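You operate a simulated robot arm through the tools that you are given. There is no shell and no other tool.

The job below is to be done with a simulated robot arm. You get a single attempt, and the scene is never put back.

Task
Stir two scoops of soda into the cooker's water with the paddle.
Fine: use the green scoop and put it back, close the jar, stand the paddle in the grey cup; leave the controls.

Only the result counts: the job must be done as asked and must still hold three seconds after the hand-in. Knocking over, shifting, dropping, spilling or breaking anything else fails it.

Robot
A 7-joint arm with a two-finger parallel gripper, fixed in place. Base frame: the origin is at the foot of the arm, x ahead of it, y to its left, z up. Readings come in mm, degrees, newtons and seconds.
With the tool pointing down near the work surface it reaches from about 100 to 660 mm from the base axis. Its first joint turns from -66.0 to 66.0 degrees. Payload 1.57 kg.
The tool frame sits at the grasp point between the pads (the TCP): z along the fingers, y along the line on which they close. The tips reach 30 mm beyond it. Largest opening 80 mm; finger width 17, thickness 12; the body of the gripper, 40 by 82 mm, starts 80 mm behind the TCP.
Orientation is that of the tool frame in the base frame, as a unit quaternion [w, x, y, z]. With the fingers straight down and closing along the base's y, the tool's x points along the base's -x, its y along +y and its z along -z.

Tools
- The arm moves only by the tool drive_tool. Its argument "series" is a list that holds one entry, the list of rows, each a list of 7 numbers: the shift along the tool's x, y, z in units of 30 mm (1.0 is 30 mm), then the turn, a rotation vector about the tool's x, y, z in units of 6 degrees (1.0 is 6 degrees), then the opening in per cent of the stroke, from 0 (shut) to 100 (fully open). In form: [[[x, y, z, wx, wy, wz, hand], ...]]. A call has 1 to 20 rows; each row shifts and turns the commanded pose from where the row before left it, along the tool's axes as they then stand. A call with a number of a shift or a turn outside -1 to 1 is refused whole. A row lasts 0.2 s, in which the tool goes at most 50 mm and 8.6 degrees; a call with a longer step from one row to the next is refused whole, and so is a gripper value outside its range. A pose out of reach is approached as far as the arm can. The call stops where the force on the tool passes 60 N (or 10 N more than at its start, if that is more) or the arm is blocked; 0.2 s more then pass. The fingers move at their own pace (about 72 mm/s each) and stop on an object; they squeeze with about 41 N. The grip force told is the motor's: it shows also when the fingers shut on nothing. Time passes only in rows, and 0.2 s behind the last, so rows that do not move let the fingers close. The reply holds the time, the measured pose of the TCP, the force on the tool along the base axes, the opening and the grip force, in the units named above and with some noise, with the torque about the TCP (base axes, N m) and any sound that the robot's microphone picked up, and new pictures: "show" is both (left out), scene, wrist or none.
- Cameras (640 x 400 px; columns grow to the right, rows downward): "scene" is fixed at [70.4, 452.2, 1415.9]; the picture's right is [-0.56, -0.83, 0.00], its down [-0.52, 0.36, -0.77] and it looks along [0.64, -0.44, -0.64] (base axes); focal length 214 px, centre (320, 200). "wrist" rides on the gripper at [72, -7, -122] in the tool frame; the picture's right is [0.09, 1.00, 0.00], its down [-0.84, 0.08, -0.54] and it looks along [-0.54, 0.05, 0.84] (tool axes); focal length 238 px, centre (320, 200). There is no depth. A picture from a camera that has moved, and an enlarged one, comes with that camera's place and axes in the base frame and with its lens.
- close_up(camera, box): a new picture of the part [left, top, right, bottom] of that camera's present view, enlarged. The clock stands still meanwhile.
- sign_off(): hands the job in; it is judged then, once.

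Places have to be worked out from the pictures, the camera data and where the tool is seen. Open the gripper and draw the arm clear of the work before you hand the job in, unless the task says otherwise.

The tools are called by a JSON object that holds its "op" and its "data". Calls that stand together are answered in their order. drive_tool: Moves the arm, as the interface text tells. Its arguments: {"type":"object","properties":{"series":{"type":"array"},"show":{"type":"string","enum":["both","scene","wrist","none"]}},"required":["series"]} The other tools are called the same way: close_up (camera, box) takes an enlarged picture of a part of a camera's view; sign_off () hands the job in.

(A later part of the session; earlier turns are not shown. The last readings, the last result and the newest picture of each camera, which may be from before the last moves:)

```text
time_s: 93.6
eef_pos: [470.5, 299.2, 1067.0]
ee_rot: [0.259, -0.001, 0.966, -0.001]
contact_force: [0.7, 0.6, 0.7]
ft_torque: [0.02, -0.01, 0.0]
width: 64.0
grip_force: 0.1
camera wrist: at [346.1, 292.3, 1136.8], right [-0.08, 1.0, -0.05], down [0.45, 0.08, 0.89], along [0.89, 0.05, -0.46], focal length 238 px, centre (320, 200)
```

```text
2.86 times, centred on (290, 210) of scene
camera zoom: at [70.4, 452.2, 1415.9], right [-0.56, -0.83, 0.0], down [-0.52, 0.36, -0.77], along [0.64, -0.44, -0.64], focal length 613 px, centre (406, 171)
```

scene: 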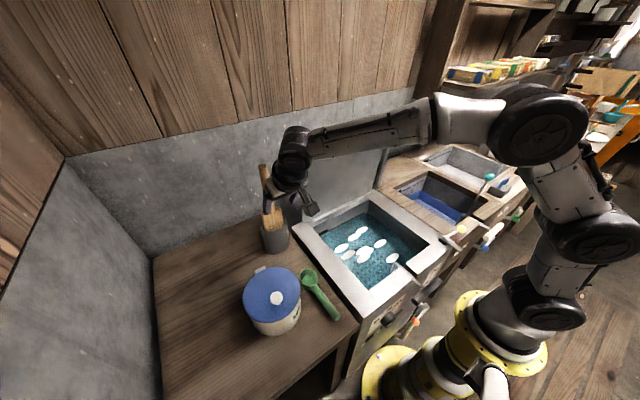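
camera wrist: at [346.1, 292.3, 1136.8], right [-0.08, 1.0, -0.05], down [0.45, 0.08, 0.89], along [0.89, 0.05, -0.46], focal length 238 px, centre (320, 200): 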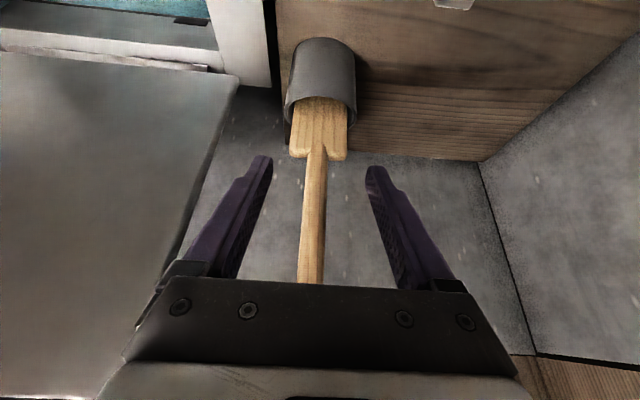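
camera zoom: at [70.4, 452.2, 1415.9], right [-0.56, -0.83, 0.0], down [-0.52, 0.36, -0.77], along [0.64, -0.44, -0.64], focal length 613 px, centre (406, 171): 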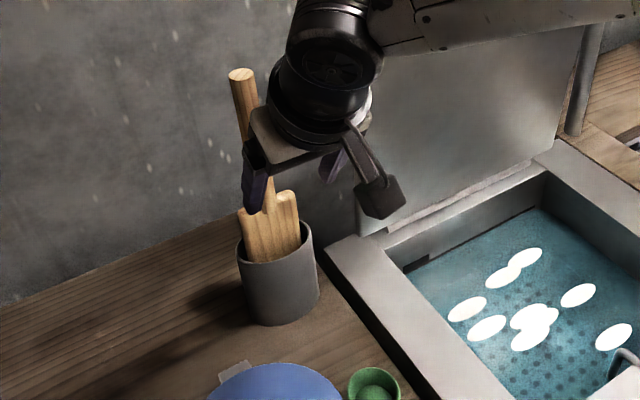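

The handle is centred between the fingers at y≈300. I advance along +x until the handle sits at the grasp point, about (551, 300, 1060).

{"op": "drive_tool", "data": {"series": [[[-0.552, 0.007, 0.386, 0, 0, 0, 80], [-0.552, 0.007, 0.386, 0, 0, 0, 80], [-0.552, 0.007, 0.386, 0, 0, 0, 80], [-0.552, 0.007, 0.386, 0, 0, 0, 80]]], "show": "both"}}

{"op": "close_up", "data": {"camera": "wrist", "box": [200, 80, 440, 290]}}

{"op": "close_up", "data": {"camera": "scene", "box": [220, 140, 360, 280]}}

```text
time_s: 94.6
eef_pos: [551.3, 300.3, 1059.7]
ee_rot: [0.259, 0.0, 0.966, 0.0]
contact_force: [0.1, 0.2, -0.4]
ft_torque: [0.0, -0.01, 0.02]
width: 63.7
grip_force: 0.0
camera wrist: at [427.5, 293.2, 1130.1], right [-0.08, 1.0, -0.05], down [0.45, 0.08, 0.89], along [0.89, 0.05, -0.46], focal length 238 px, centre (320, 200)
```

scene: 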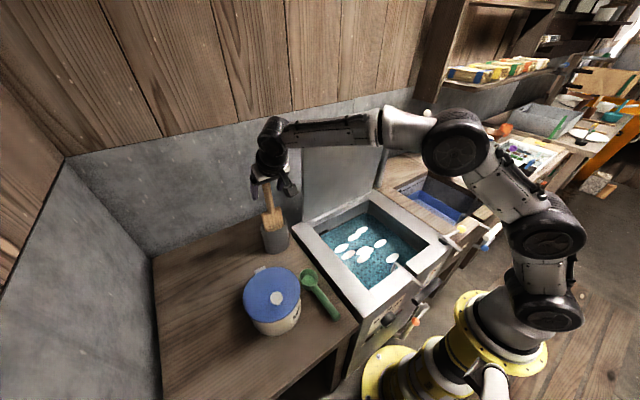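
wrist: 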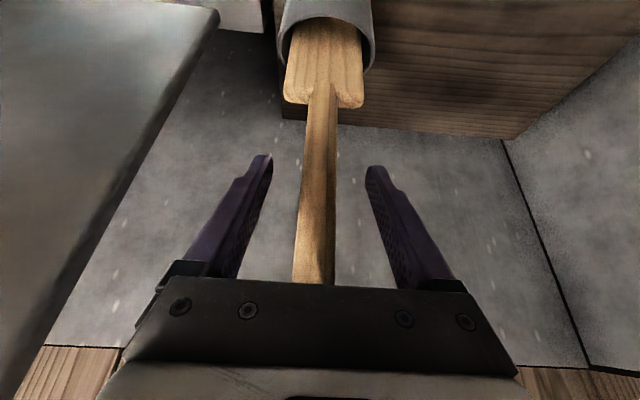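

```text
1.90 times, centred on (320, 185) of wrist
camera zoom: at [427.5, 293.2, 1130.1], right [-0.08, 1.0, -0.05], down [0.45, 0.08, 0.89], along [0.89, 0.05, -0.46], focal length 454 px, centre (320, 229)
```

zoom: 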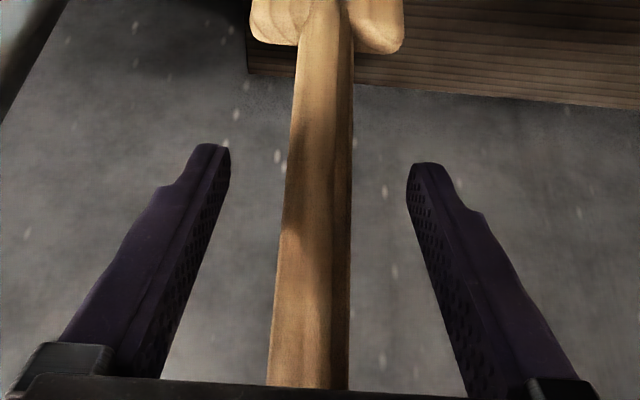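

```text
2.86 times, centred on (290, 210) of scene
camera zoom: at [70.4, 452.2, 1415.9], right [-0.56, -0.83, 0.0], down [-0.52, 0.36, -0.77], along [0.64, -0.44, -0.64], focal length 613 px, centre (406, 171)
```

zoom: 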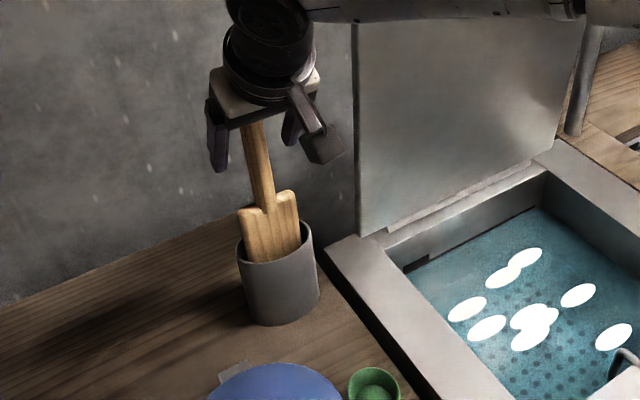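

The handle projects right at the grasp point, so I close on it.

{"op": "drive_tool", "data": {"series": [[[0, 0, 0, 0, 0, 0, 40], [0, 0, 0, 0, 0, 0, 0], [0, 0, 0, 0, 0, 0, 0], [0, 0, 0, 0, 0, 0, 0], [0, 0, 0, 0, 0, 0, 0]]], "show": "both"}}

{"op": "close_up", "data": {"camera": "wrist", "box": [200, 0, 440, 290]}}

{"op": "close_up", "data": {"camera": "scene", "box": [220, 140, 360, 280]}}

```text
time_s: 95.8
eef_pos: [551.7, 301.7, 1059.2]
ee_rot: [0.259, 0.0, 0.966, 0.0]
contact_force: [0.0, -0.2, 0.0]
ft_torque: [-0.1, -0.04, -0.03]
width: 21.9
grip_force: 34.6
camera wrist: at [427.1, 293.2, 1130.1], right [-0.08, 1.0, -0.05], down [0.45, 0.08, 0.89], along [0.89, 0.05, -0.46], focal length 238 px, centre (320, 200)
```

scene: 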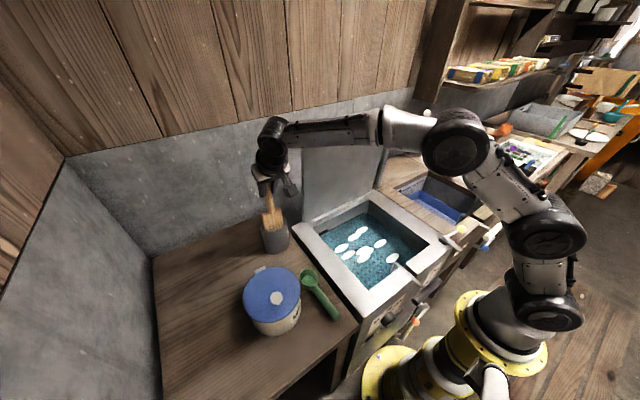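
wrist: 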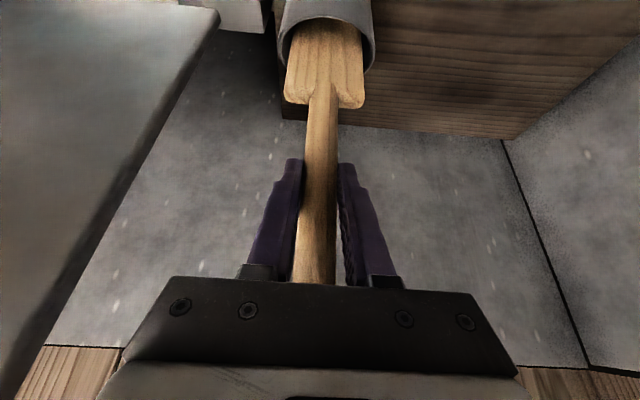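

```text
1.38 times, centred on (320, 145) of wrist
camera zoom: at [427.1, 293.2, 1130.1], right [-0.08, 1.0, -0.05], down [0.45, 0.08, 0.89], along [0.89, 0.05, -0.46], focal length 329 px, centre (320, 276)
```

zoom: 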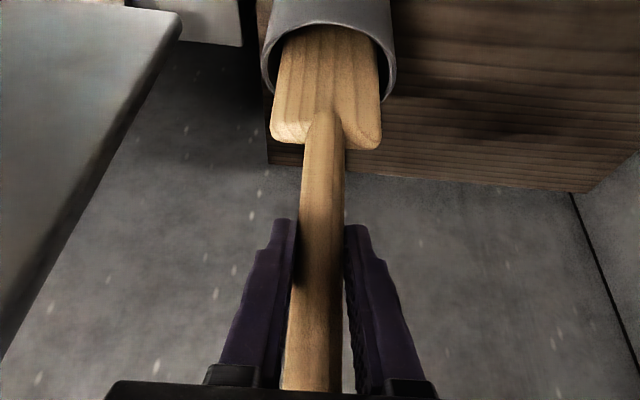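

```text
2.86 times, centred on (290, 210) of scene
camera zoom: at [70.4, 452.2, 1415.9], right [-0.56, -0.83, 0.0], down [-0.52, 0.36, -0.77], along [0.64, -0.44, -0.64], focal length 613 px, centre (406, 171)
```

zoom: 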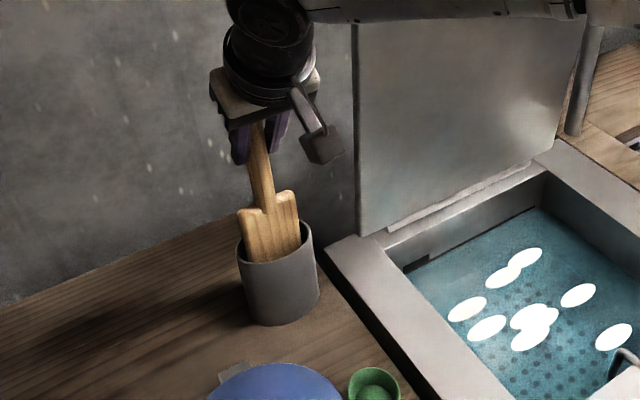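

The handle is gripped at 21.9 mm width and the cup is undisturbed. I lift the paddle straight up, 80 mm first.

{"op": "drive_tool", "data": {"series": [[[-0.167, 0, -0.289, 0, 0, 0, 0], [-0.292, 0, -0.505, 0, 0, 0, 0], [-0.292, 0, -0.505, 0, 0, 0, 0], [-0.292, 0, -0.505, 0, 0, 0, 0], [-0.292, 0, -0.505, 0, 0, 0, 0]]], "show": "both"}}

{"op": "close_up", "data": {"camera": "scene", "box": [220, 110, 360, 280]}}

{"op": "close_up", "data": {"camera": "wrist", "box": [200, 0, 440, 290]}}

```text
time_s: 97.0
eef_pos: [548.8, 300.7, 1138.7]
ee_rot: [0.259, 0.0, 0.966, 0.0]
contact_force: [-0.4, 0.8, -1.6]
ft_torque: [0.03, 0.02, -0.02]
width: 22.1
grip_force: 35.4
camera wrist: at [425.6, 293.5, 1209.4], right [-0.08, 1.0, -0.05], down [0.45, 0.08, 0.89], along [0.89, 0.05, -0.46], focal length 238 px, centre (320, 200)
```

scene: 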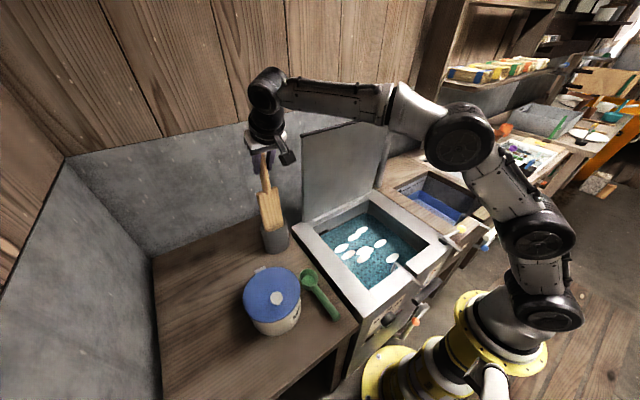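
wrist: 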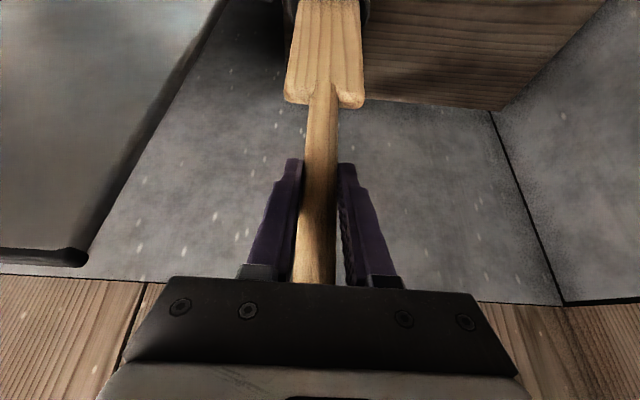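

```text
2.35 times, centred on (290, 195) of scene
camera zoom: at [70.4, 452.3, 1415.9], right [-0.56, -0.83, 0.0], down [-0.52, 0.36, -0.77], along [0.64, -0.44, -0.64], focal length 505 px, centre (391, 212)
```

zoom: 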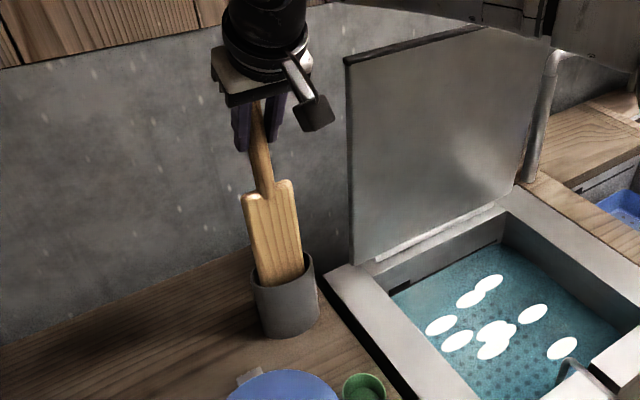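

```text
1.38 times, centred on (320, 145) of wrist
camera zoom: at [425.6, 293.5, 1209.4], right [-0.08, 1.0, -0.05], down [0.45, 0.08, 0.89], along [0.89, 0.05, -0.46], focal length 329 px, centre (320, 276)
```

zoom: 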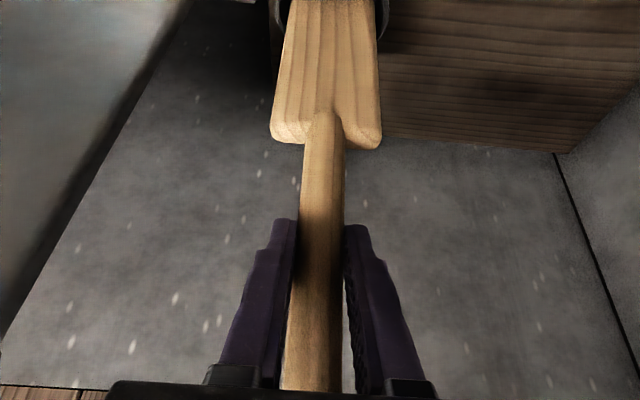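

Lifting freely and the cup stays put. I lift another 55 mm to bring the blade out of the cup.

{"op": "drive_tool", "data": {"series": [[[-0.292, 0, -0.505, 0, 0, 0, 0], [-0.292, 0, -0.505, 0, 0, 0, 0], [-0.292, 0, -0.505, 0, 0, 0, 0]]], "show": "both"}}

{"op": "close_up", "data": {"camera": "scene", "box": [220, 110, 360, 280]}}

```text
time_s: 97.8
eef_pos: [548.3, 299.4, 1191.6]
ee_rot: [0.26, 0.0, 0.966, 0.001]
contact_force: [-1.3, 0.2, -2.2]
ft_torque: [0.02, -0.01, 0.01]
width: 21.9
grip_force: 34.9
camera wrist: at [425.4, 291.7, 1262.4], right [-0.08, 1.0, -0.05], down [0.45, 0.08, 0.89], along [0.89, 0.05, -0.46], focal length 238 px, centre (320, 200)
```

scene: 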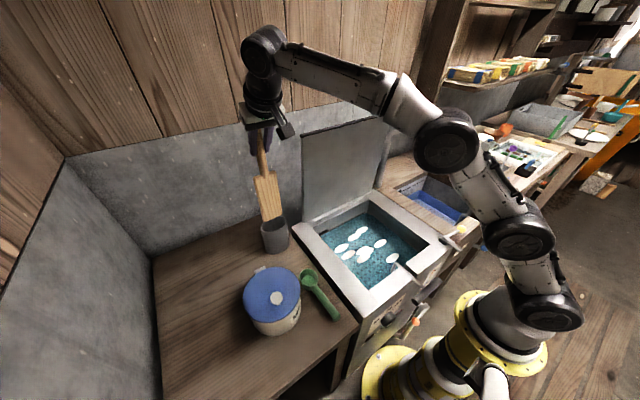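
wrist: 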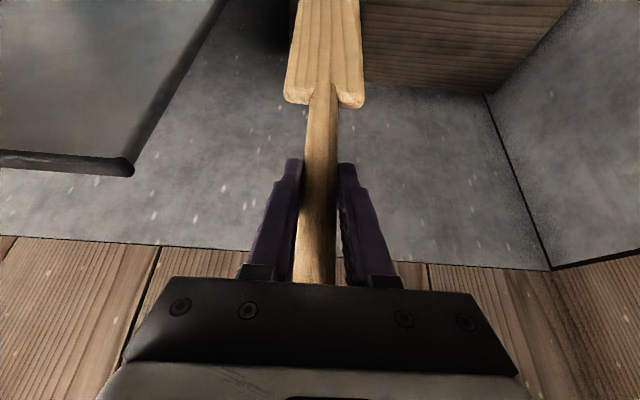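

```text
2.35 times, centred on (290, 195) of scene
camera zoom: at [70.4, 452.3, 1415.9], right [-0.56, -0.83, 0.0], down [-0.52, 0.36, -0.77], along [0.64, -0.44, -0.64], focal length 505 px, centre (391, 212)
```

zoom: 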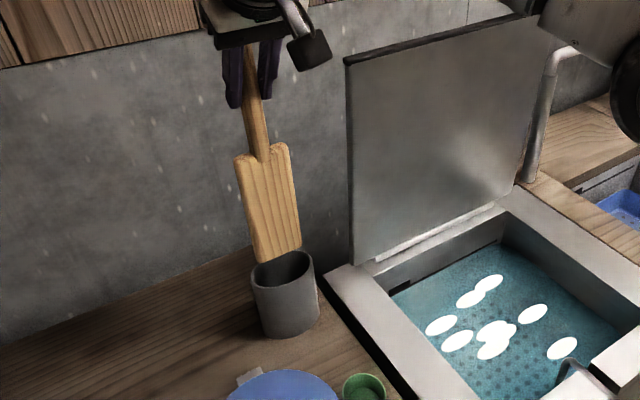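

The blade's lower end has just cleared the cup rim. I lift a bit more, then carry the paddle over the cooker, staying high and clear of the open cooker lid.

{"op": "drive_tool", "data": {"series": [[[-0.233, 0, -0.404, 0, 0, 0, 0], [0.25, 0, -0.144, 0, 0, 0, 0], [0.388, -0.788, -0.224, 0, 0, 0, 0], [0.388, -0.788, -0.224, 0, 0, 0, 0], [0.388, -0.788, -0.224, 0, 0, 0, 0], [0.388, -0.788, -0.224, 0, 0, 0, 0], [0.388, -0.788, -0.224, 0, 0, 0, 0], [0.388, -0.788, -0.224, 0, 0, 0, 0], [0.388, -0.788, -0.224, 0, 0, 0, 0], [0.388, -0.788, -0.224, 0, 0, 0, 0], [0.388, -0.788, -0.224, 0, 0, 0, 0], [0.388, -0.788, -0.224, 0, 0, 0, 0], [0.388, -0.788, -0.224, 0, 0, 0, 0]]], "show": "both"}}

{"op": "close_up", "data": {"camera": "scene", "box": [280, 100, 460, 310]}}

{"op": "close_up", "data": {"camera": "wrist", "box": [100, 0, 540, 290]}}

```text
time_s: 100.6
eef_pos: [394.7, 39.0, 1207.4]
ee_rot: [0.259, 0.0, 0.966, 0.0]
contact_force: [0.6, -0.6, -1.3]
ft_torque: [0.02, 0.0, 0.0]
width: 22.0
grip_force: 34.5
camera wrist: at [271.0, 31.1, 1277.4], right [-0.08, 1.0, -0.05], down [0.45, 0.08, 0.89], along [0.89, 0.05, -0.46], focal length 238 px, centre (320, 200)
```

scene: 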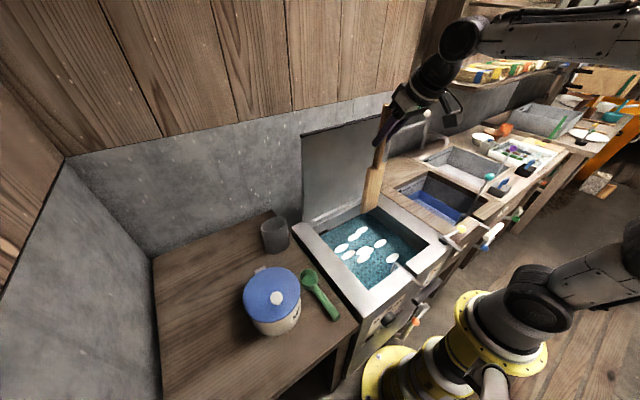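
wrist: 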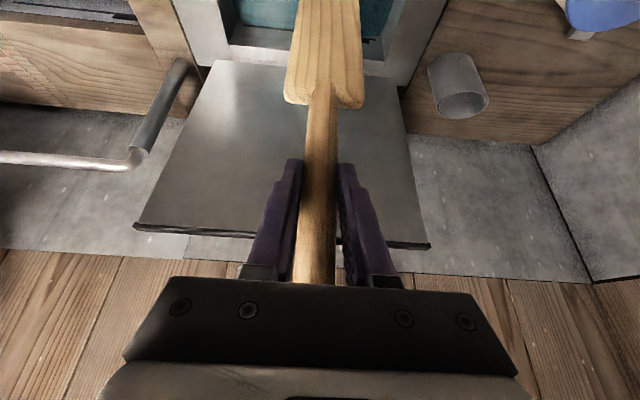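

```text
1.90 times, centred on (370, 205) of scene
camera zoom: at [70.4, 452.2, 1415.9], right [-0.56, -0.83, 0.0], down [-0.52, 0.36, -0.77], along [0.64, -0.44, -0.64], focal length 408 px, centre (225, 190)
```

zoom: 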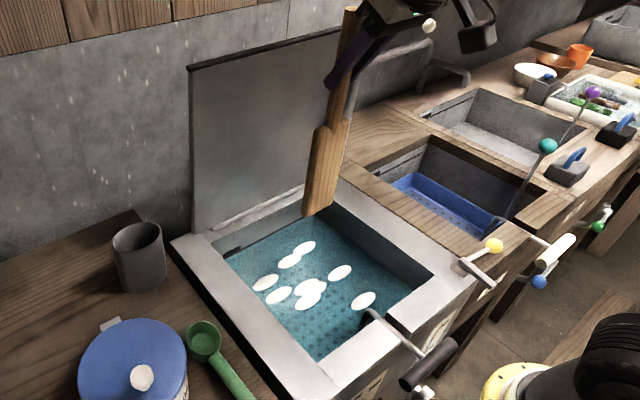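

```text
1.38 times, centred on (320, 145) of wrist
camera zoom: at [271.0, 31.1, 1277.4], right [-0.08, 1.0, -0.05], down [0.45, 0.08, 0.89], along [0.89, 0.05, -0.46], focal length 329 px, centre (320, 276)
```

zoom: 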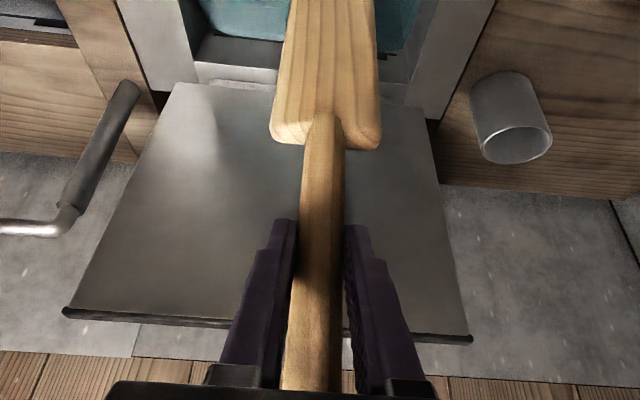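

The paddle is over the cooker and the cup still stands. Before lowering I zoom in on the cooker interior to judge the water level and depth.

{"op": "close_up", "data": {"camera": "scene", "box": [320, 185, 420, 295]}}

{"op": "close_up", "data": {"camera": "scene", "box": [360, 210, 440, 280]}}

```text
3.64 times, centred on (370, 240) of scene
camera zoom: at [70.4, 452.2, 1415.9], right [-0.56, -0.83, 0.0], down [-0.52, 0.36, -0.77], along [0.64, -0.44, -0.64], focal length 780 px, centre (138, 54)
```

zoom: 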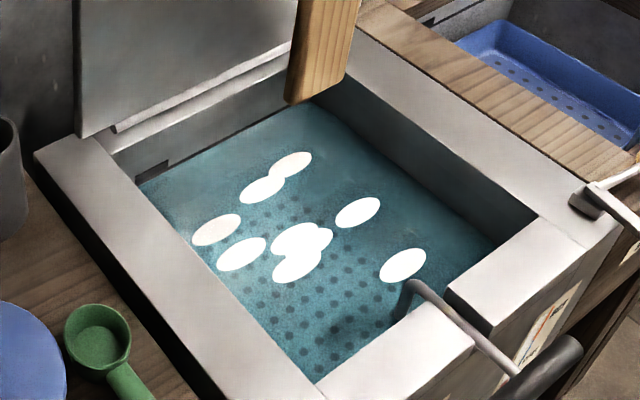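

```text
5.71 times, centred on (400, 245) of scene
camera zoom: at [70.4, 452.2, 1415.9], right [-0.56, -0.83, 0.0], down [-0.52, 0.36, -0.77], along [0.64, -0.44, -0.64], focal length 1226 px, centre (-137, -57)
```

zoom: 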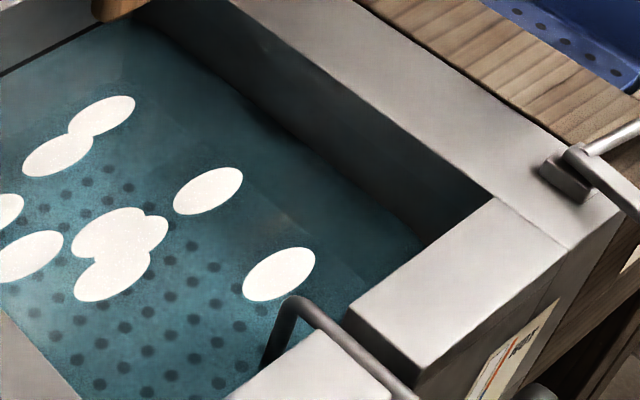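

The water surface is about z≈762, roughly 68 mm below the rim, and the blade end is about 237 mm below the TCP. I lower over the middle of the opening until the blade is just above the water.

{"op": "drive_tool", "data": {"series": [[[0.41, -0.121, 0.711, 0, 0, 0, 0], [0.41, -0.121, 0.711, 0, 0, 0, 0], [0.41, -0.121, 0.711, 0, 0, 0, 0], [0.41, -0.121, 0.711, 0, 0, 0, 0], [0.41, -0.121, 0.711, 0, 0, 0, 0], [0.41, -0.121, 0.711, 0, 0, 0, 0], [0.41, -0.121, 0.711, 0, 0, 0, 0]]], "show": "both"}}

{"op": "close_up", "data": {"camera": "scene", "box": [290, 140, 450, 300]}}

{"op": "close_up", "data": {"camera": "wrist", "box": [160, 0, 480, 240]}}

```text
time_s: 102.2
eef_pos: [395.4, 12.5, 1034.5]
ee_rot: [0.259, 0.0, 0.966, 0.0]
contact_force: [1.5, -0.6, -1.1]
ft_torque: [0.01, 0.02, 0.02]
width: 22.2
grip_force: 34.9
camera wrist: at [270.9, 5.8, 1105.0], right [-0.08, 1.0, -0.05], down [0.45, 0.08, 0.89], along [0.89, 0.05, -0.46], focal length 238 px, centre (320, 200)
```

scene: 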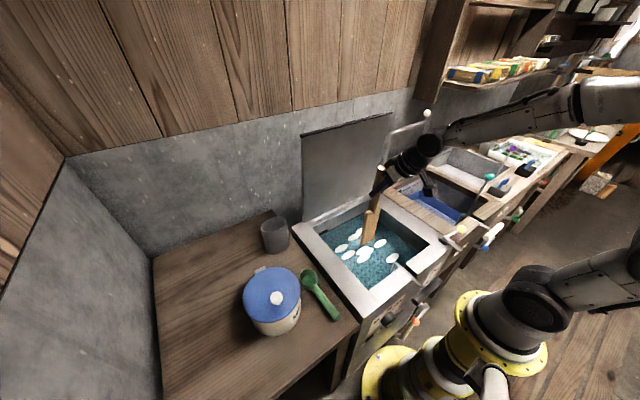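
wrist: 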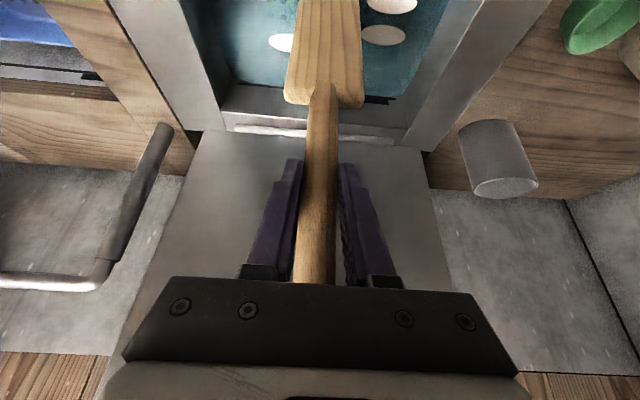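

```text
2.50 times, centred on (370, 220) of scene
camera zoom: at [70.4, 452.2, 1415.9], right [-0.56, -0.83, 0.0], down [-0.52, 0.36, -0.77], along [0.64, -0.44, -0.64], focal length 536 px, centre (195, 150)
```

zoom: 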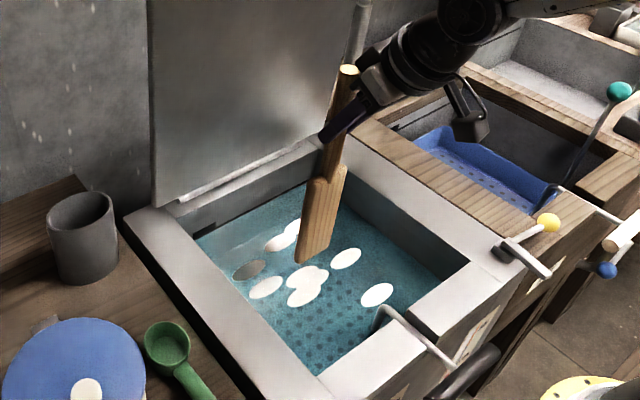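

```text
1.67 times, centred on (320, 120) of wrist
camera zoom: at [270.9, 5.8, 1105.0], right [-0.08, 1.0, -0.05], down [0.45, 0.08, 0.89], along [0.89, 0.05, -0.46], focal length 397 px, centre (320, 333)
```

zoom: 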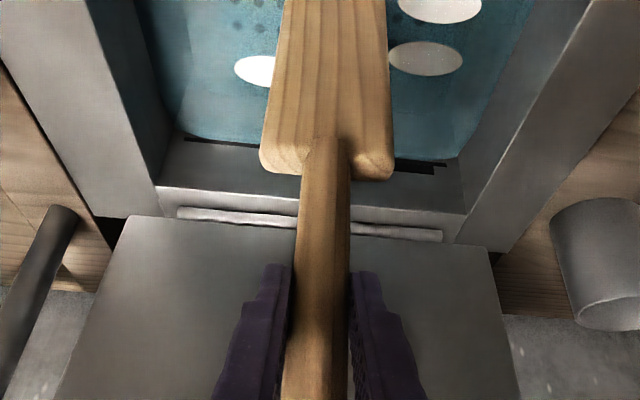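

The blade hovers just above the water. I lower 45 mm in small steps and watch for contact with the bottom.

{"op": "drive_tool", "data": {"series": [[[0.1875, 0, 0.325, 0, 0, 0, 0], [0.1875, 0, 0.325, 0, 0, 0, 0], [0.1875, 0, 0.325, 0, 0, 0, 0], [0.1875, 0, 0.325, 0, 0, 0, 0]]], "show": "both"}}

{"op": "close_up", "data": {"camera": "scene", "box": [310, 170, 420, 290]}}

```text
time_s: 103.2
eef_pos: [396.1, 14.9, 987.8]
ee_rot: [0.258, 0.0, 0.966, -0.001]
contact_force: [-0.6, 0.1, -2.0]
ft_torque: [0.0, 0.04, 0.0]
width: 22.2
grip_force: 35.2
camera wrist: at [271.3, 7.1, 1058.5], right [-0.08, 1.0, -0.05], down [0.45, 0.08, 0.89], along [0.89, 0.05, -0.46], focal length 238 px, centre (320, 200)
```

scene: 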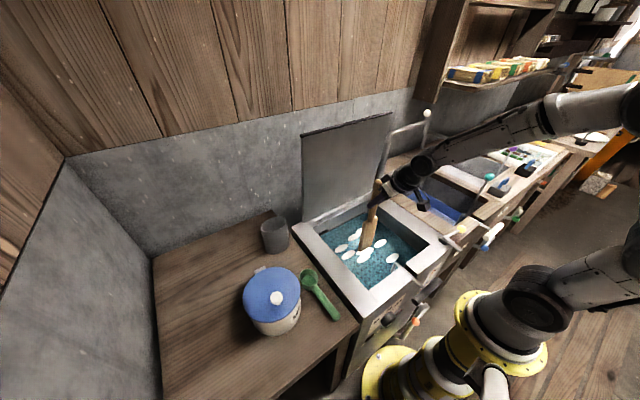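
wrist: 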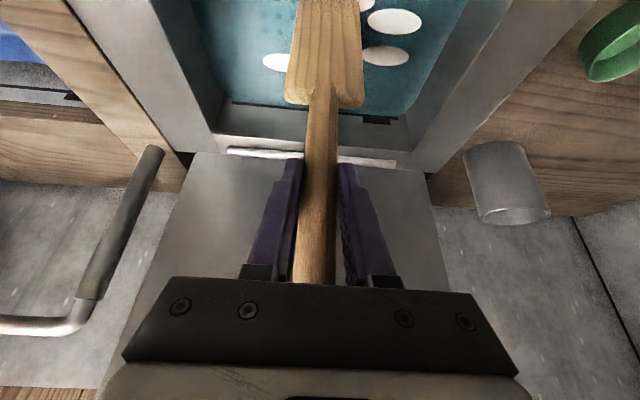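

```text
3.33 times, centred on (365, 230) of scene
camera zoom: at [70.4, 452.2, 1415.9], right [-0.56, -0.83, 0.0], down [-0.52, 0.36, -0.77], along [0.64, -0.44, -0.64], focal length 715 px, centre (170, 100)
```

zoom: 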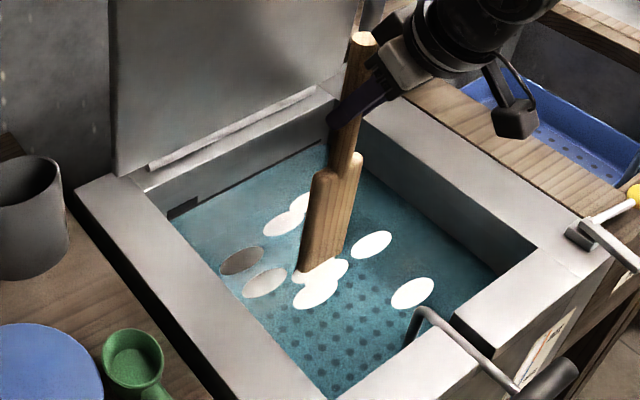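

The blade's end is just entering the water at the patches, with no contact force. I lower another 24 mm carefully.

{"op": "drive_tool", "data": {"series": [[[0.133, 0, 0.231, 0, 0, 0, 0], [0.133, 0, 0.231, 0, 0, 0, 0], [0.133, 0, 0.231, 0, 0, 0, 0]]], "show": "scene"}}

{"op": "close_up", "data": {"camera": "scene", "box": [310, 170, 420, 290]}}

```text
time_s: 104.0
eef_pos: [394.8, 15.5, 963.8]
ee_rot: [0.26, 0.0, 0.966, -0.001]
contact_force: [-0.5, -0.9, -1.0]
ft_torque: [0.0, -0.01, -0.01]
width: 22.2
grip_force: 34.8
```

scene: 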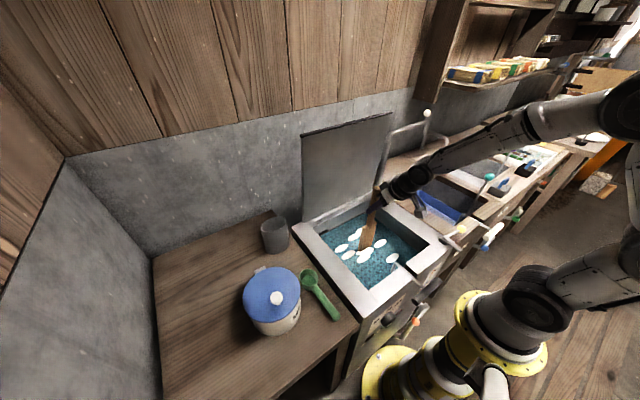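

```text
3.33 times, centred on (365, 230) of scene
camera zoom: at [70.4, 452.2, 1415.9], right [-0.56, -0.83, 0.0], down [-0.52, 0.36, -0.77], along [0.64, -0.44, -0.64], focal length 715 px, centre (170, 100)
```

zoom: 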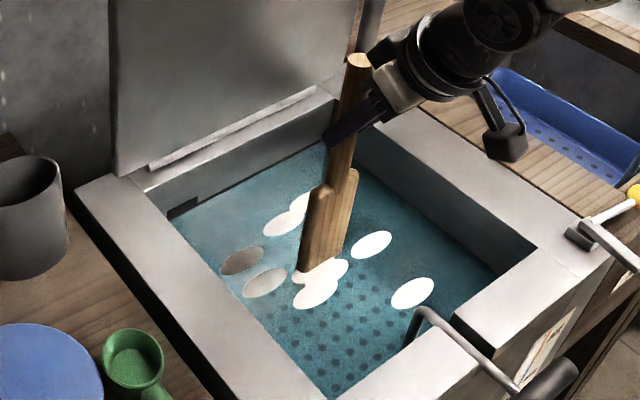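

There is still no contact, with the blade about 30 mm under. I lower 12 mm more, checking the force.

{"op": "drive_tool", "data": {"series": [[[0.1, 0, 0.173, 0, 0, 0, 0], [0.1, 0, 0.173, 0, 0, 0, 0]]], "show": "none"}}

```text
time_s: 104.6
eef_pos: [395.6, 15.7, 952.8]
ee_rot: [0.259, 0.0, 0.966, 0.0]
contact_force: [0.2, 0.5, -1.8]
ft_torque: [-0.03, 0.0, 0.0]
width: 21.8
grip_force: 34.6
```

Still no contact at about 40 mm depth. I start stirring with a circle of 55 mm radius around the middle of the water.

{"op": "drive_tool", "data": {"series": [[[-0.53, 0, 0.306, 0, 0, 0, 0], [-0.53, 0, 0.306, 0, 0, 0, 0], [-0.53, 0, 0.306, 0, 0, 0, 0], [0.121, 0.702, -0.07, 0, 0, 0, 0], [0.344, 0.595, -0.199, 0, 0, 0, 0], [0.515, 0.398, -0.297, 0, 0, 0, 0], [0.608, 0.14, -0.351, 0, 0, 0, 0], [0.608, -0.14, -0.351, 0, 0, 0, 0], [0.515, -0.398, -0.297, 0, 0, 0, 0], [0.344, -0.595, -0.199, 0, 0, 0, 0], [0.121, -0.702, -0.07, 0, 0, 0, 0], [-0.121, -0.702, 0.07, 0, 0, 0, 0], [-0.344, -0.595, 0.199, 0, 0, 0, 0], [-0.515, -0.398, 0.297, 0, 0, 0, 0], [-0.608, -0.14, 0.351, 0, 0, 0, 0], [-0.608, 0.14, 0.351, 0, 0, 0, 0], [-0.515, 0.398, 0.297, 0, 0, 0, 0], [-0.344, 0.595, 0.199, 0, 0, 0, 0], [-0.121, 0.702, 0.07, 0, 0, 0, 0]]], "show": "both"}}

{"op": "close_up", "data": {"camera": "scene", "box": [310, 170, 420, 290]}}

```text
time_s: 108.6
eef_pos: [451.6, 16.4, 952.7]
ee_rot: [0.258, -0.001, 0.966, 0.0]
contact_force: [-0.2, 0.1, -1.2]
ft_torque: [-0.01, 0.03, -0.01]
width: 22.0
grip_force: 34.8
camera wrist: at [326.3, 8.2, 1022.8], right [-0.08, 1.0, -0.05], down [0.45, 0.08, 0.89], along [0.89, 0.05, -0.46], focal length 238 px, centre (320, 200)
```

scene: 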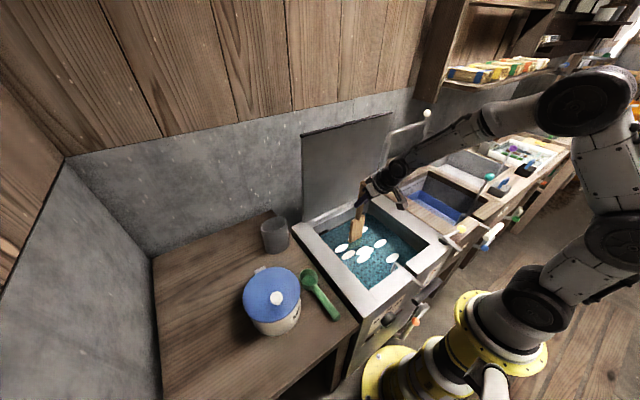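
wrist: 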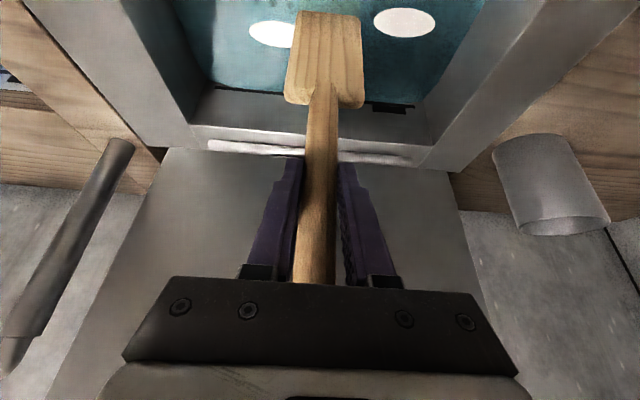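

```text
3.33 times, centred on (365, 230) of scene
camera zoom: at [70.4, 452.2, 1415.9], right [-0.56, -0.83, 0.0], down [-0.52, 0.36, -0.77], along [0.64, -0.44, -0.64], focal length 715 px, centre (170, 100)
```

zoom: 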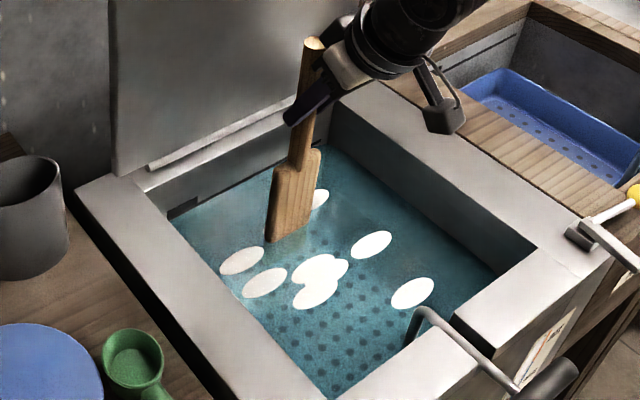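

The path is clear and force-free, but the patches remain after one turn. I go 20 mm deeper, checking for the bottom, and then keep stirring.

{"op": "drive_tool", "data": {"series": [[[0.1, 0, 0.173, 0, 0, 0, 0], [0.1, 0, 0.173, 0, 0, 0, 0], [0.1, 0, 0.173, 0, 0, 0, 0]]], "show": "none"}}

```text
time_s: 109.4
eef_pos: [449.3, 15.3, 935.4]
ee_rot: [0.259, -0.001, 0.966, 0.0]
contact_force: [0.3, -0.3, -0.8]
ft_torque: [0.02, 0.02, -0.02]
width: 22.2
grip_force: 35.6
```

No bottom contact at the greater depth. I do another full circle.

{"op": "drive_tool", "data": {"series": [[[0.121, 0.702, -0.07, 0, 0, 0, 0], [0.344, 0.595, -0.199, 0, 0, 0, 0], [0.515, 0.398, -0.297, 0, 0, 0, 0], [0.608, 0.14, -0.351, 0, 0, 0, 0], [0.608, -0.14, -0.351, 0, 0, 0, 0], [0.515, -0.398, -0.297, 0, 0, 0, 0], [0.344, -0.595, -0.199, 0, 0, 0, 0], [0.121, -0.702, -0.07, 0, 0, 0, 0], [-0.121, -0.702, 0.07, 0, 0, 0, 0], [-0.344, -0.595, 0.199, 0, 0, 0, 0], [-0.515, -0.398, 0.297, 0, 0, 0, 0], [-0.608, -0.14, 0.351, 0, 0, 0, 0], [-0.608, 0.14, 0.351, 0, 0, 0, 0], [-0.515, 0.398, 0.297, 0, 0, 0, 0], [-0.344, 0.595, 0.199, 0, 0, 0, 0], [-0.121, 0.702, 0.07, 0, 0, 0, 0]]], "show": "both"}}

{"op": "close_up", "data": {"camera": "scene", "box": [310, 170, 420, 290]}}

```text
time_s: 112.8
eef_pos: [446.4, -0.9, 934.8]
ee_rot: [0.264, -0.001, 0.965, 0.003]
contact_force: [0.7, -0.2, -0.6]
ft_torque: [0.02, -0.03, 0.01]
width: 22.2
grip_force: 34.8
out of reach, approached as far as the arm can: row 15, 16
camera wrist: at [320.8, -9.2, 1004.0], right [-0.08, 1.0, -0.04], down [0.44, 0.07, 0.89], along [0.89, 0.06, -0.45], focal length 238 px, centre (320, 200)
```

scene: 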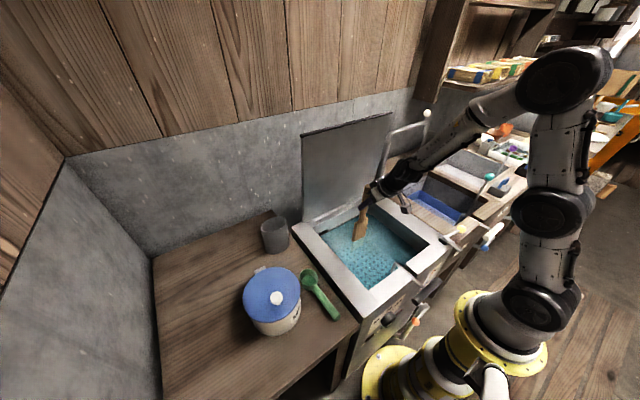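
wrist: 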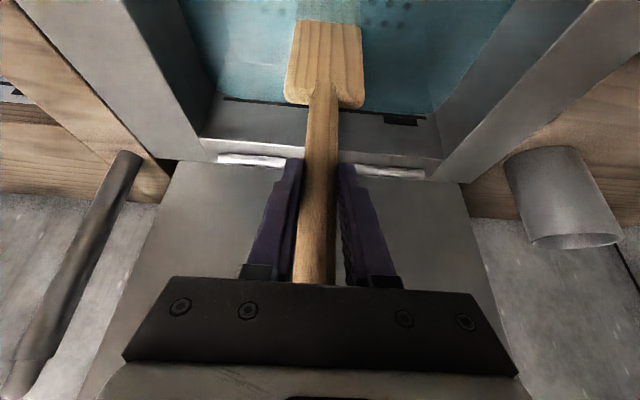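

```text
3.33 times, centred on (365, 230) of scene
camera zoom: at [70.4, 452.2, 1415.9], right [-0.56, -0.83, 0.0], down [-0.52, 0.36, -0.77], along [0.64, -0.44, -0.64], focal length 715 px, centre (170, 100)
```

zoom: 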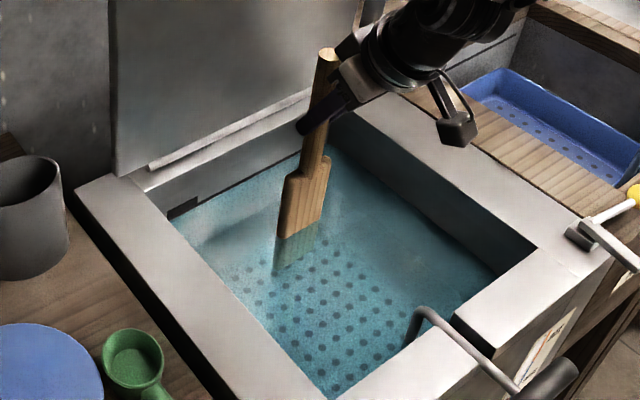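

All the soda patches are gone and the water is clear, so it is stirred in. I add a few more strokes in the middle to be sure, moving away from the reach limit.

{"op": "drive_tool", "data": {"series": [[[0.577, 0.1, -0.333, 0, 0, 0, 0], [0.577, 0.3, -0.333, 0, 0, 0, 0], [0.577, 0.5, -0.333, 0, 0, 0, 0], [0.3, 0.7, -0.173, 0, 0, 0, 0], [-0.3, 0.6, 0.173, 0, 0, 0, 0], [-0.577, 0.2, 0.333, 0, 0, 0, 0], [-0.577, -0.4, 0.333, 0, 0, 0, 0], [0, -0.7, 0, 0, 0, 0, 0], [0.5, -0.5, -0.289, 0, 0, 0, 0], [0.5, 0, -0.289, 0, 0, 0, 0]]], "show": "both"}}

{"op": "close_up", "data": {"camera": "scene", "box": [310, 170, 420, 290]}}

```text
time_s: 115.0
eef_pos: [391.6, 35.8, 934.6]
ee_rot: [0.259, 0.0, 0.966, -0.001]
contact_force: [-1.3, 0.9, -1.8]
ft_torque: [0.01, -0.01, 0.02]
width: 22.0
grip_force: 35.3
out of reach, approached as far as the arm can: row 1
camera wrist: at [268.0, 27.8, 1004.8], right [-0.08, 1.0, -0.05], down [0.45, 0.08, 0.89], along [0.89, 0.05, -0.46], focal length 238 px, centre (320, 200)
```

scene: 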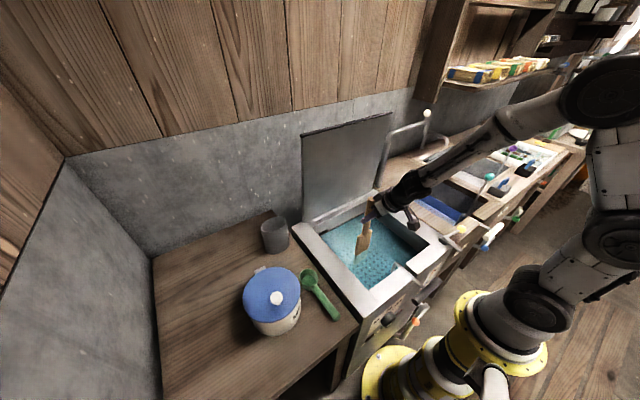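
wrist: 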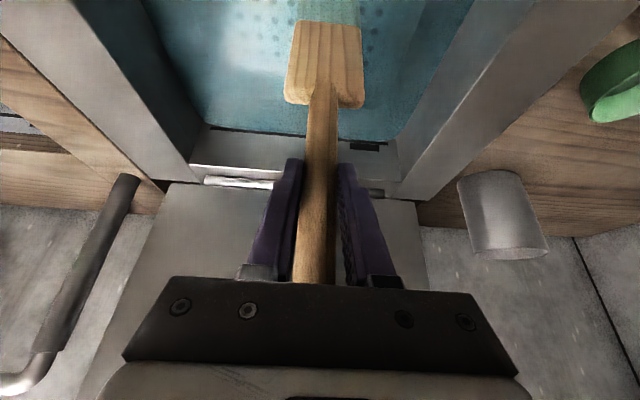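

```text
3.33 times, centred on (365, 230) of scene
camera zoom: at [70.4, 452.2, 1415.9], right [-0.56, -0.83, 0.0], down [-0.52, 0.36, -0.77], along [0.64, -0.44, -0.64], focal length 715 px, centre (170, 100)
```

zoom: 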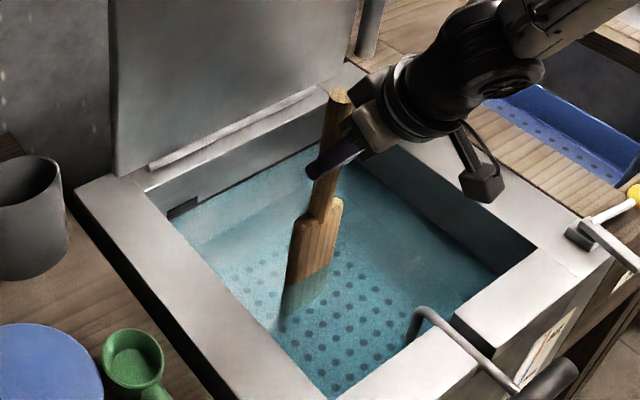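

The water is clear and the paddle hasn't slipped. I lift it straight up out of the cooker to carrying height.

{"op": "drive_tool", "data": {"series": [[[-0.3, 0, -0.52, 0, 0, 0, 0], [-0.4, 0, -0.693, 0, 0, 0, 0], [-0.453, 0, -0.785, 0, 0, 0, 0], [-0.453, 0, -0.785, 0, 0, 0, 0], [-0.453, 0, -0.785, 0, 0, 0, 0], [-0.453, 0, -0.785, 0, 0, 0, 0], [-0.453, 0, -0.785, 0, 0, 0, 0], [-0.453, 0, -0.785, 0, 0, 0, 0], [-0.453, 0, -0.785, 0, 0, 0, 0], [-0.453, 0, -0.785, 0, 0, 0, 0], [-0.2, 0, -0.346, 0, 0, 0, 0], [0, 0, 0, 0, 0, 0, 0]]], "show": "both"}}

{"op": "close_up", "data": {"camera": "scene", "box": [250, 190, 310, 260]}}

{"op": "close_up", "data": {"camera": "scene", "box": [320, 90, 440, 290]}}

```text
time_s: 117.6
eef_pos: [390.4, 34.5, 1209.2]
ee_rot: [0.259, 0.0, 0.966, 0.0]
contact_force: [0.0, -0.2, -1.2]
ft_torque: [0.03, 0.01, 0.0]
width: 22.2
grip_force: 34.7
camera wrist: at [266.8, 27.4, 1278.2], right [-0.08, 1.0, -0.05], down [0.45, 0.08, 0.89], along [0.89, 0.05, -0.46], focal length 238 px, centre (320, 200)
```

scene: 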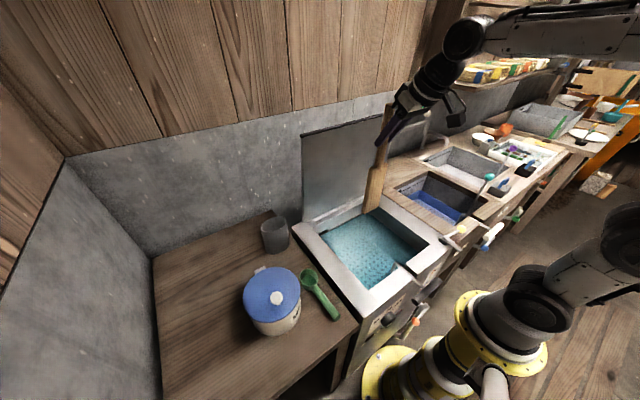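
wrist: 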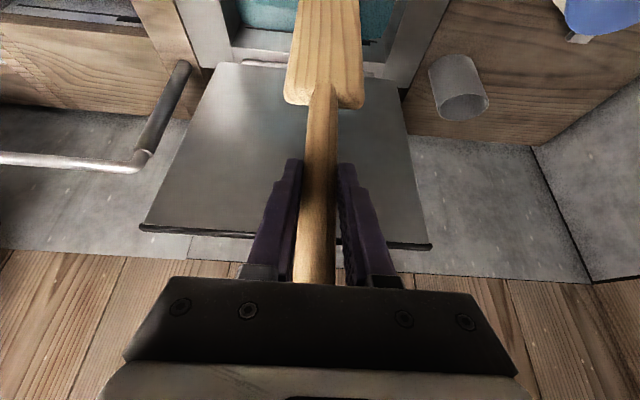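

```text
5.71 times, centred on (280, 225) of scene
camera zoom: at [70.4, 452.2, 1415.9], right [-0.56, -0.83, 0.0], down [-0.52, 0.36, -0.77], along [0.64, -0.44, -0.64], focal length 1226 px, centre (549, 57)
```

zoom: 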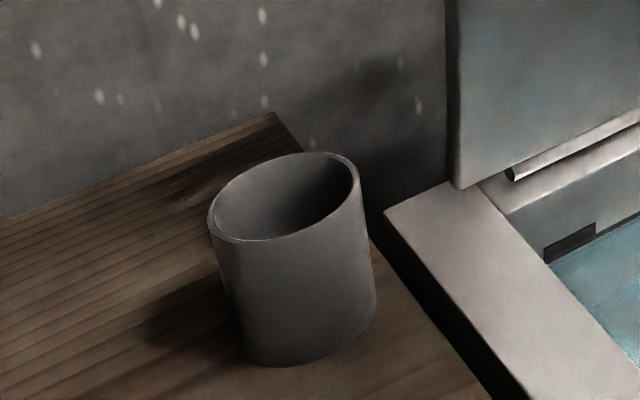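

```text
2.00 times, centred on (380, 190) of scene
camera zoom: at [70.4, 452.2, 1415.9], right [-0.56, -0.83, 0.0], down [-0.52, 0.36, -0.77], along [0.64, -0.44, -0.64], focal length 429 px, centre (200, 220)
```

zoom: 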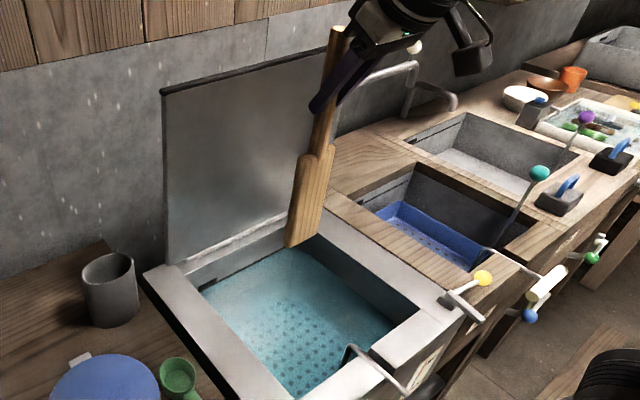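

The cup is standing where it was. I carry the paddle back above it along the same path.

{"op": "drive_tool", "data": {"series": [[[-0.4146, 0.8045, 0.2394, 0, 0, 0, 0], [-0.4146, 0.8045, 0.2394, 0, 0, 0, 0], [-0.4146, 0.8045, 0.2394, 0, 0, 0, 0], [-0.4146, 0.8045, 0.2394, 0, 0, 0, 0], [-0.4146, 0.8045, 0.2394, 0, 0, 0, 0], [-0.4146, 0.8045, 0.2394, 0, 0, 0, 0], [-0.4146, 0.8045, 0.2394, 0, 0, 0, 0], [-0.4146, 0.8045, 0.2394, 0, 0, 0, 0], [-0.4146, 0.8045, 0.2394, 0, 0, 0, 0], [-0.4146, 0.8045, 0.2394, 0, 0, 0, 0], [-0.4146, 0.8045, 0.2394, 0, 0, 0, 0], [0, 0, 0, 0, 0, 0, 0]]], "show": "both"}}

{"op": "close_up", "data": {"camera": "scene", "box": [220, 110, 360, 280]}}

```text
time_s: 120.2
eef_pos: [548.9, 300.5, 1205.8]
ee_rot: [0.259, 0.0, 0.966, 0.0]
contact_force: [-0.2, -0.1, -1.4]
ft_torque: [0.0, -0.01, 0.04]
width: 22.3
grip_force: 35.1
camera wrist: at [425.4, 292.2, 1276.5], right [-0.08, 1.0, -0.05], down [0.45, 0.08, 0.89], along [0.89, 0.05, -0.46], focal length 238 px, centre (320, 200)
```

scene: 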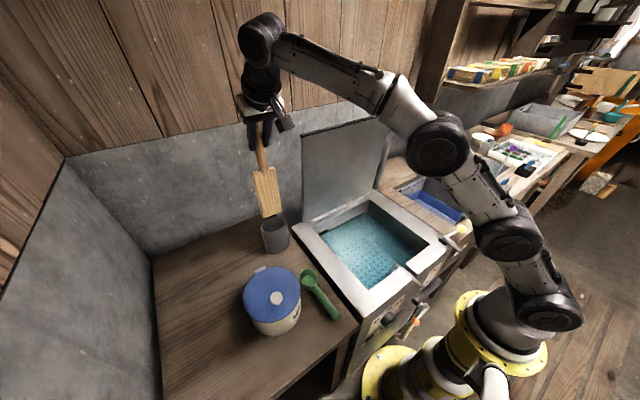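
wrist: 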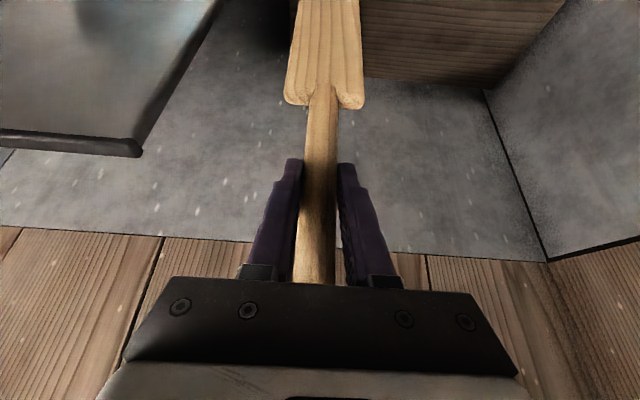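

```text
2.35 times, centred on (290, 195) of scene
camera zoom: at [70.4, 452.3, 1415.9], right [-0.56, -0.83, 0.0], down [-0.52, 0.36, -0.77], along [0.64, -0.44, -0.64], focal length 505 px, centre (391, 212)
```

zoom: 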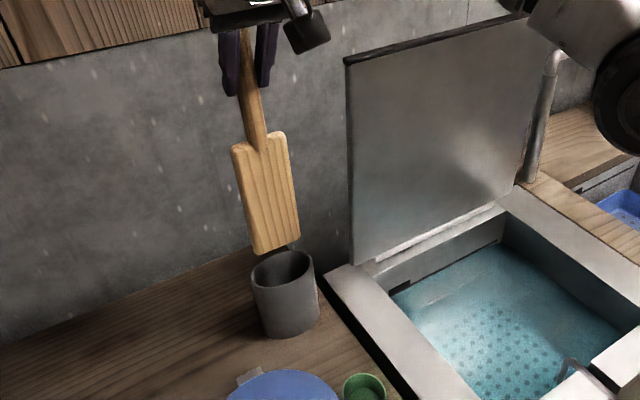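

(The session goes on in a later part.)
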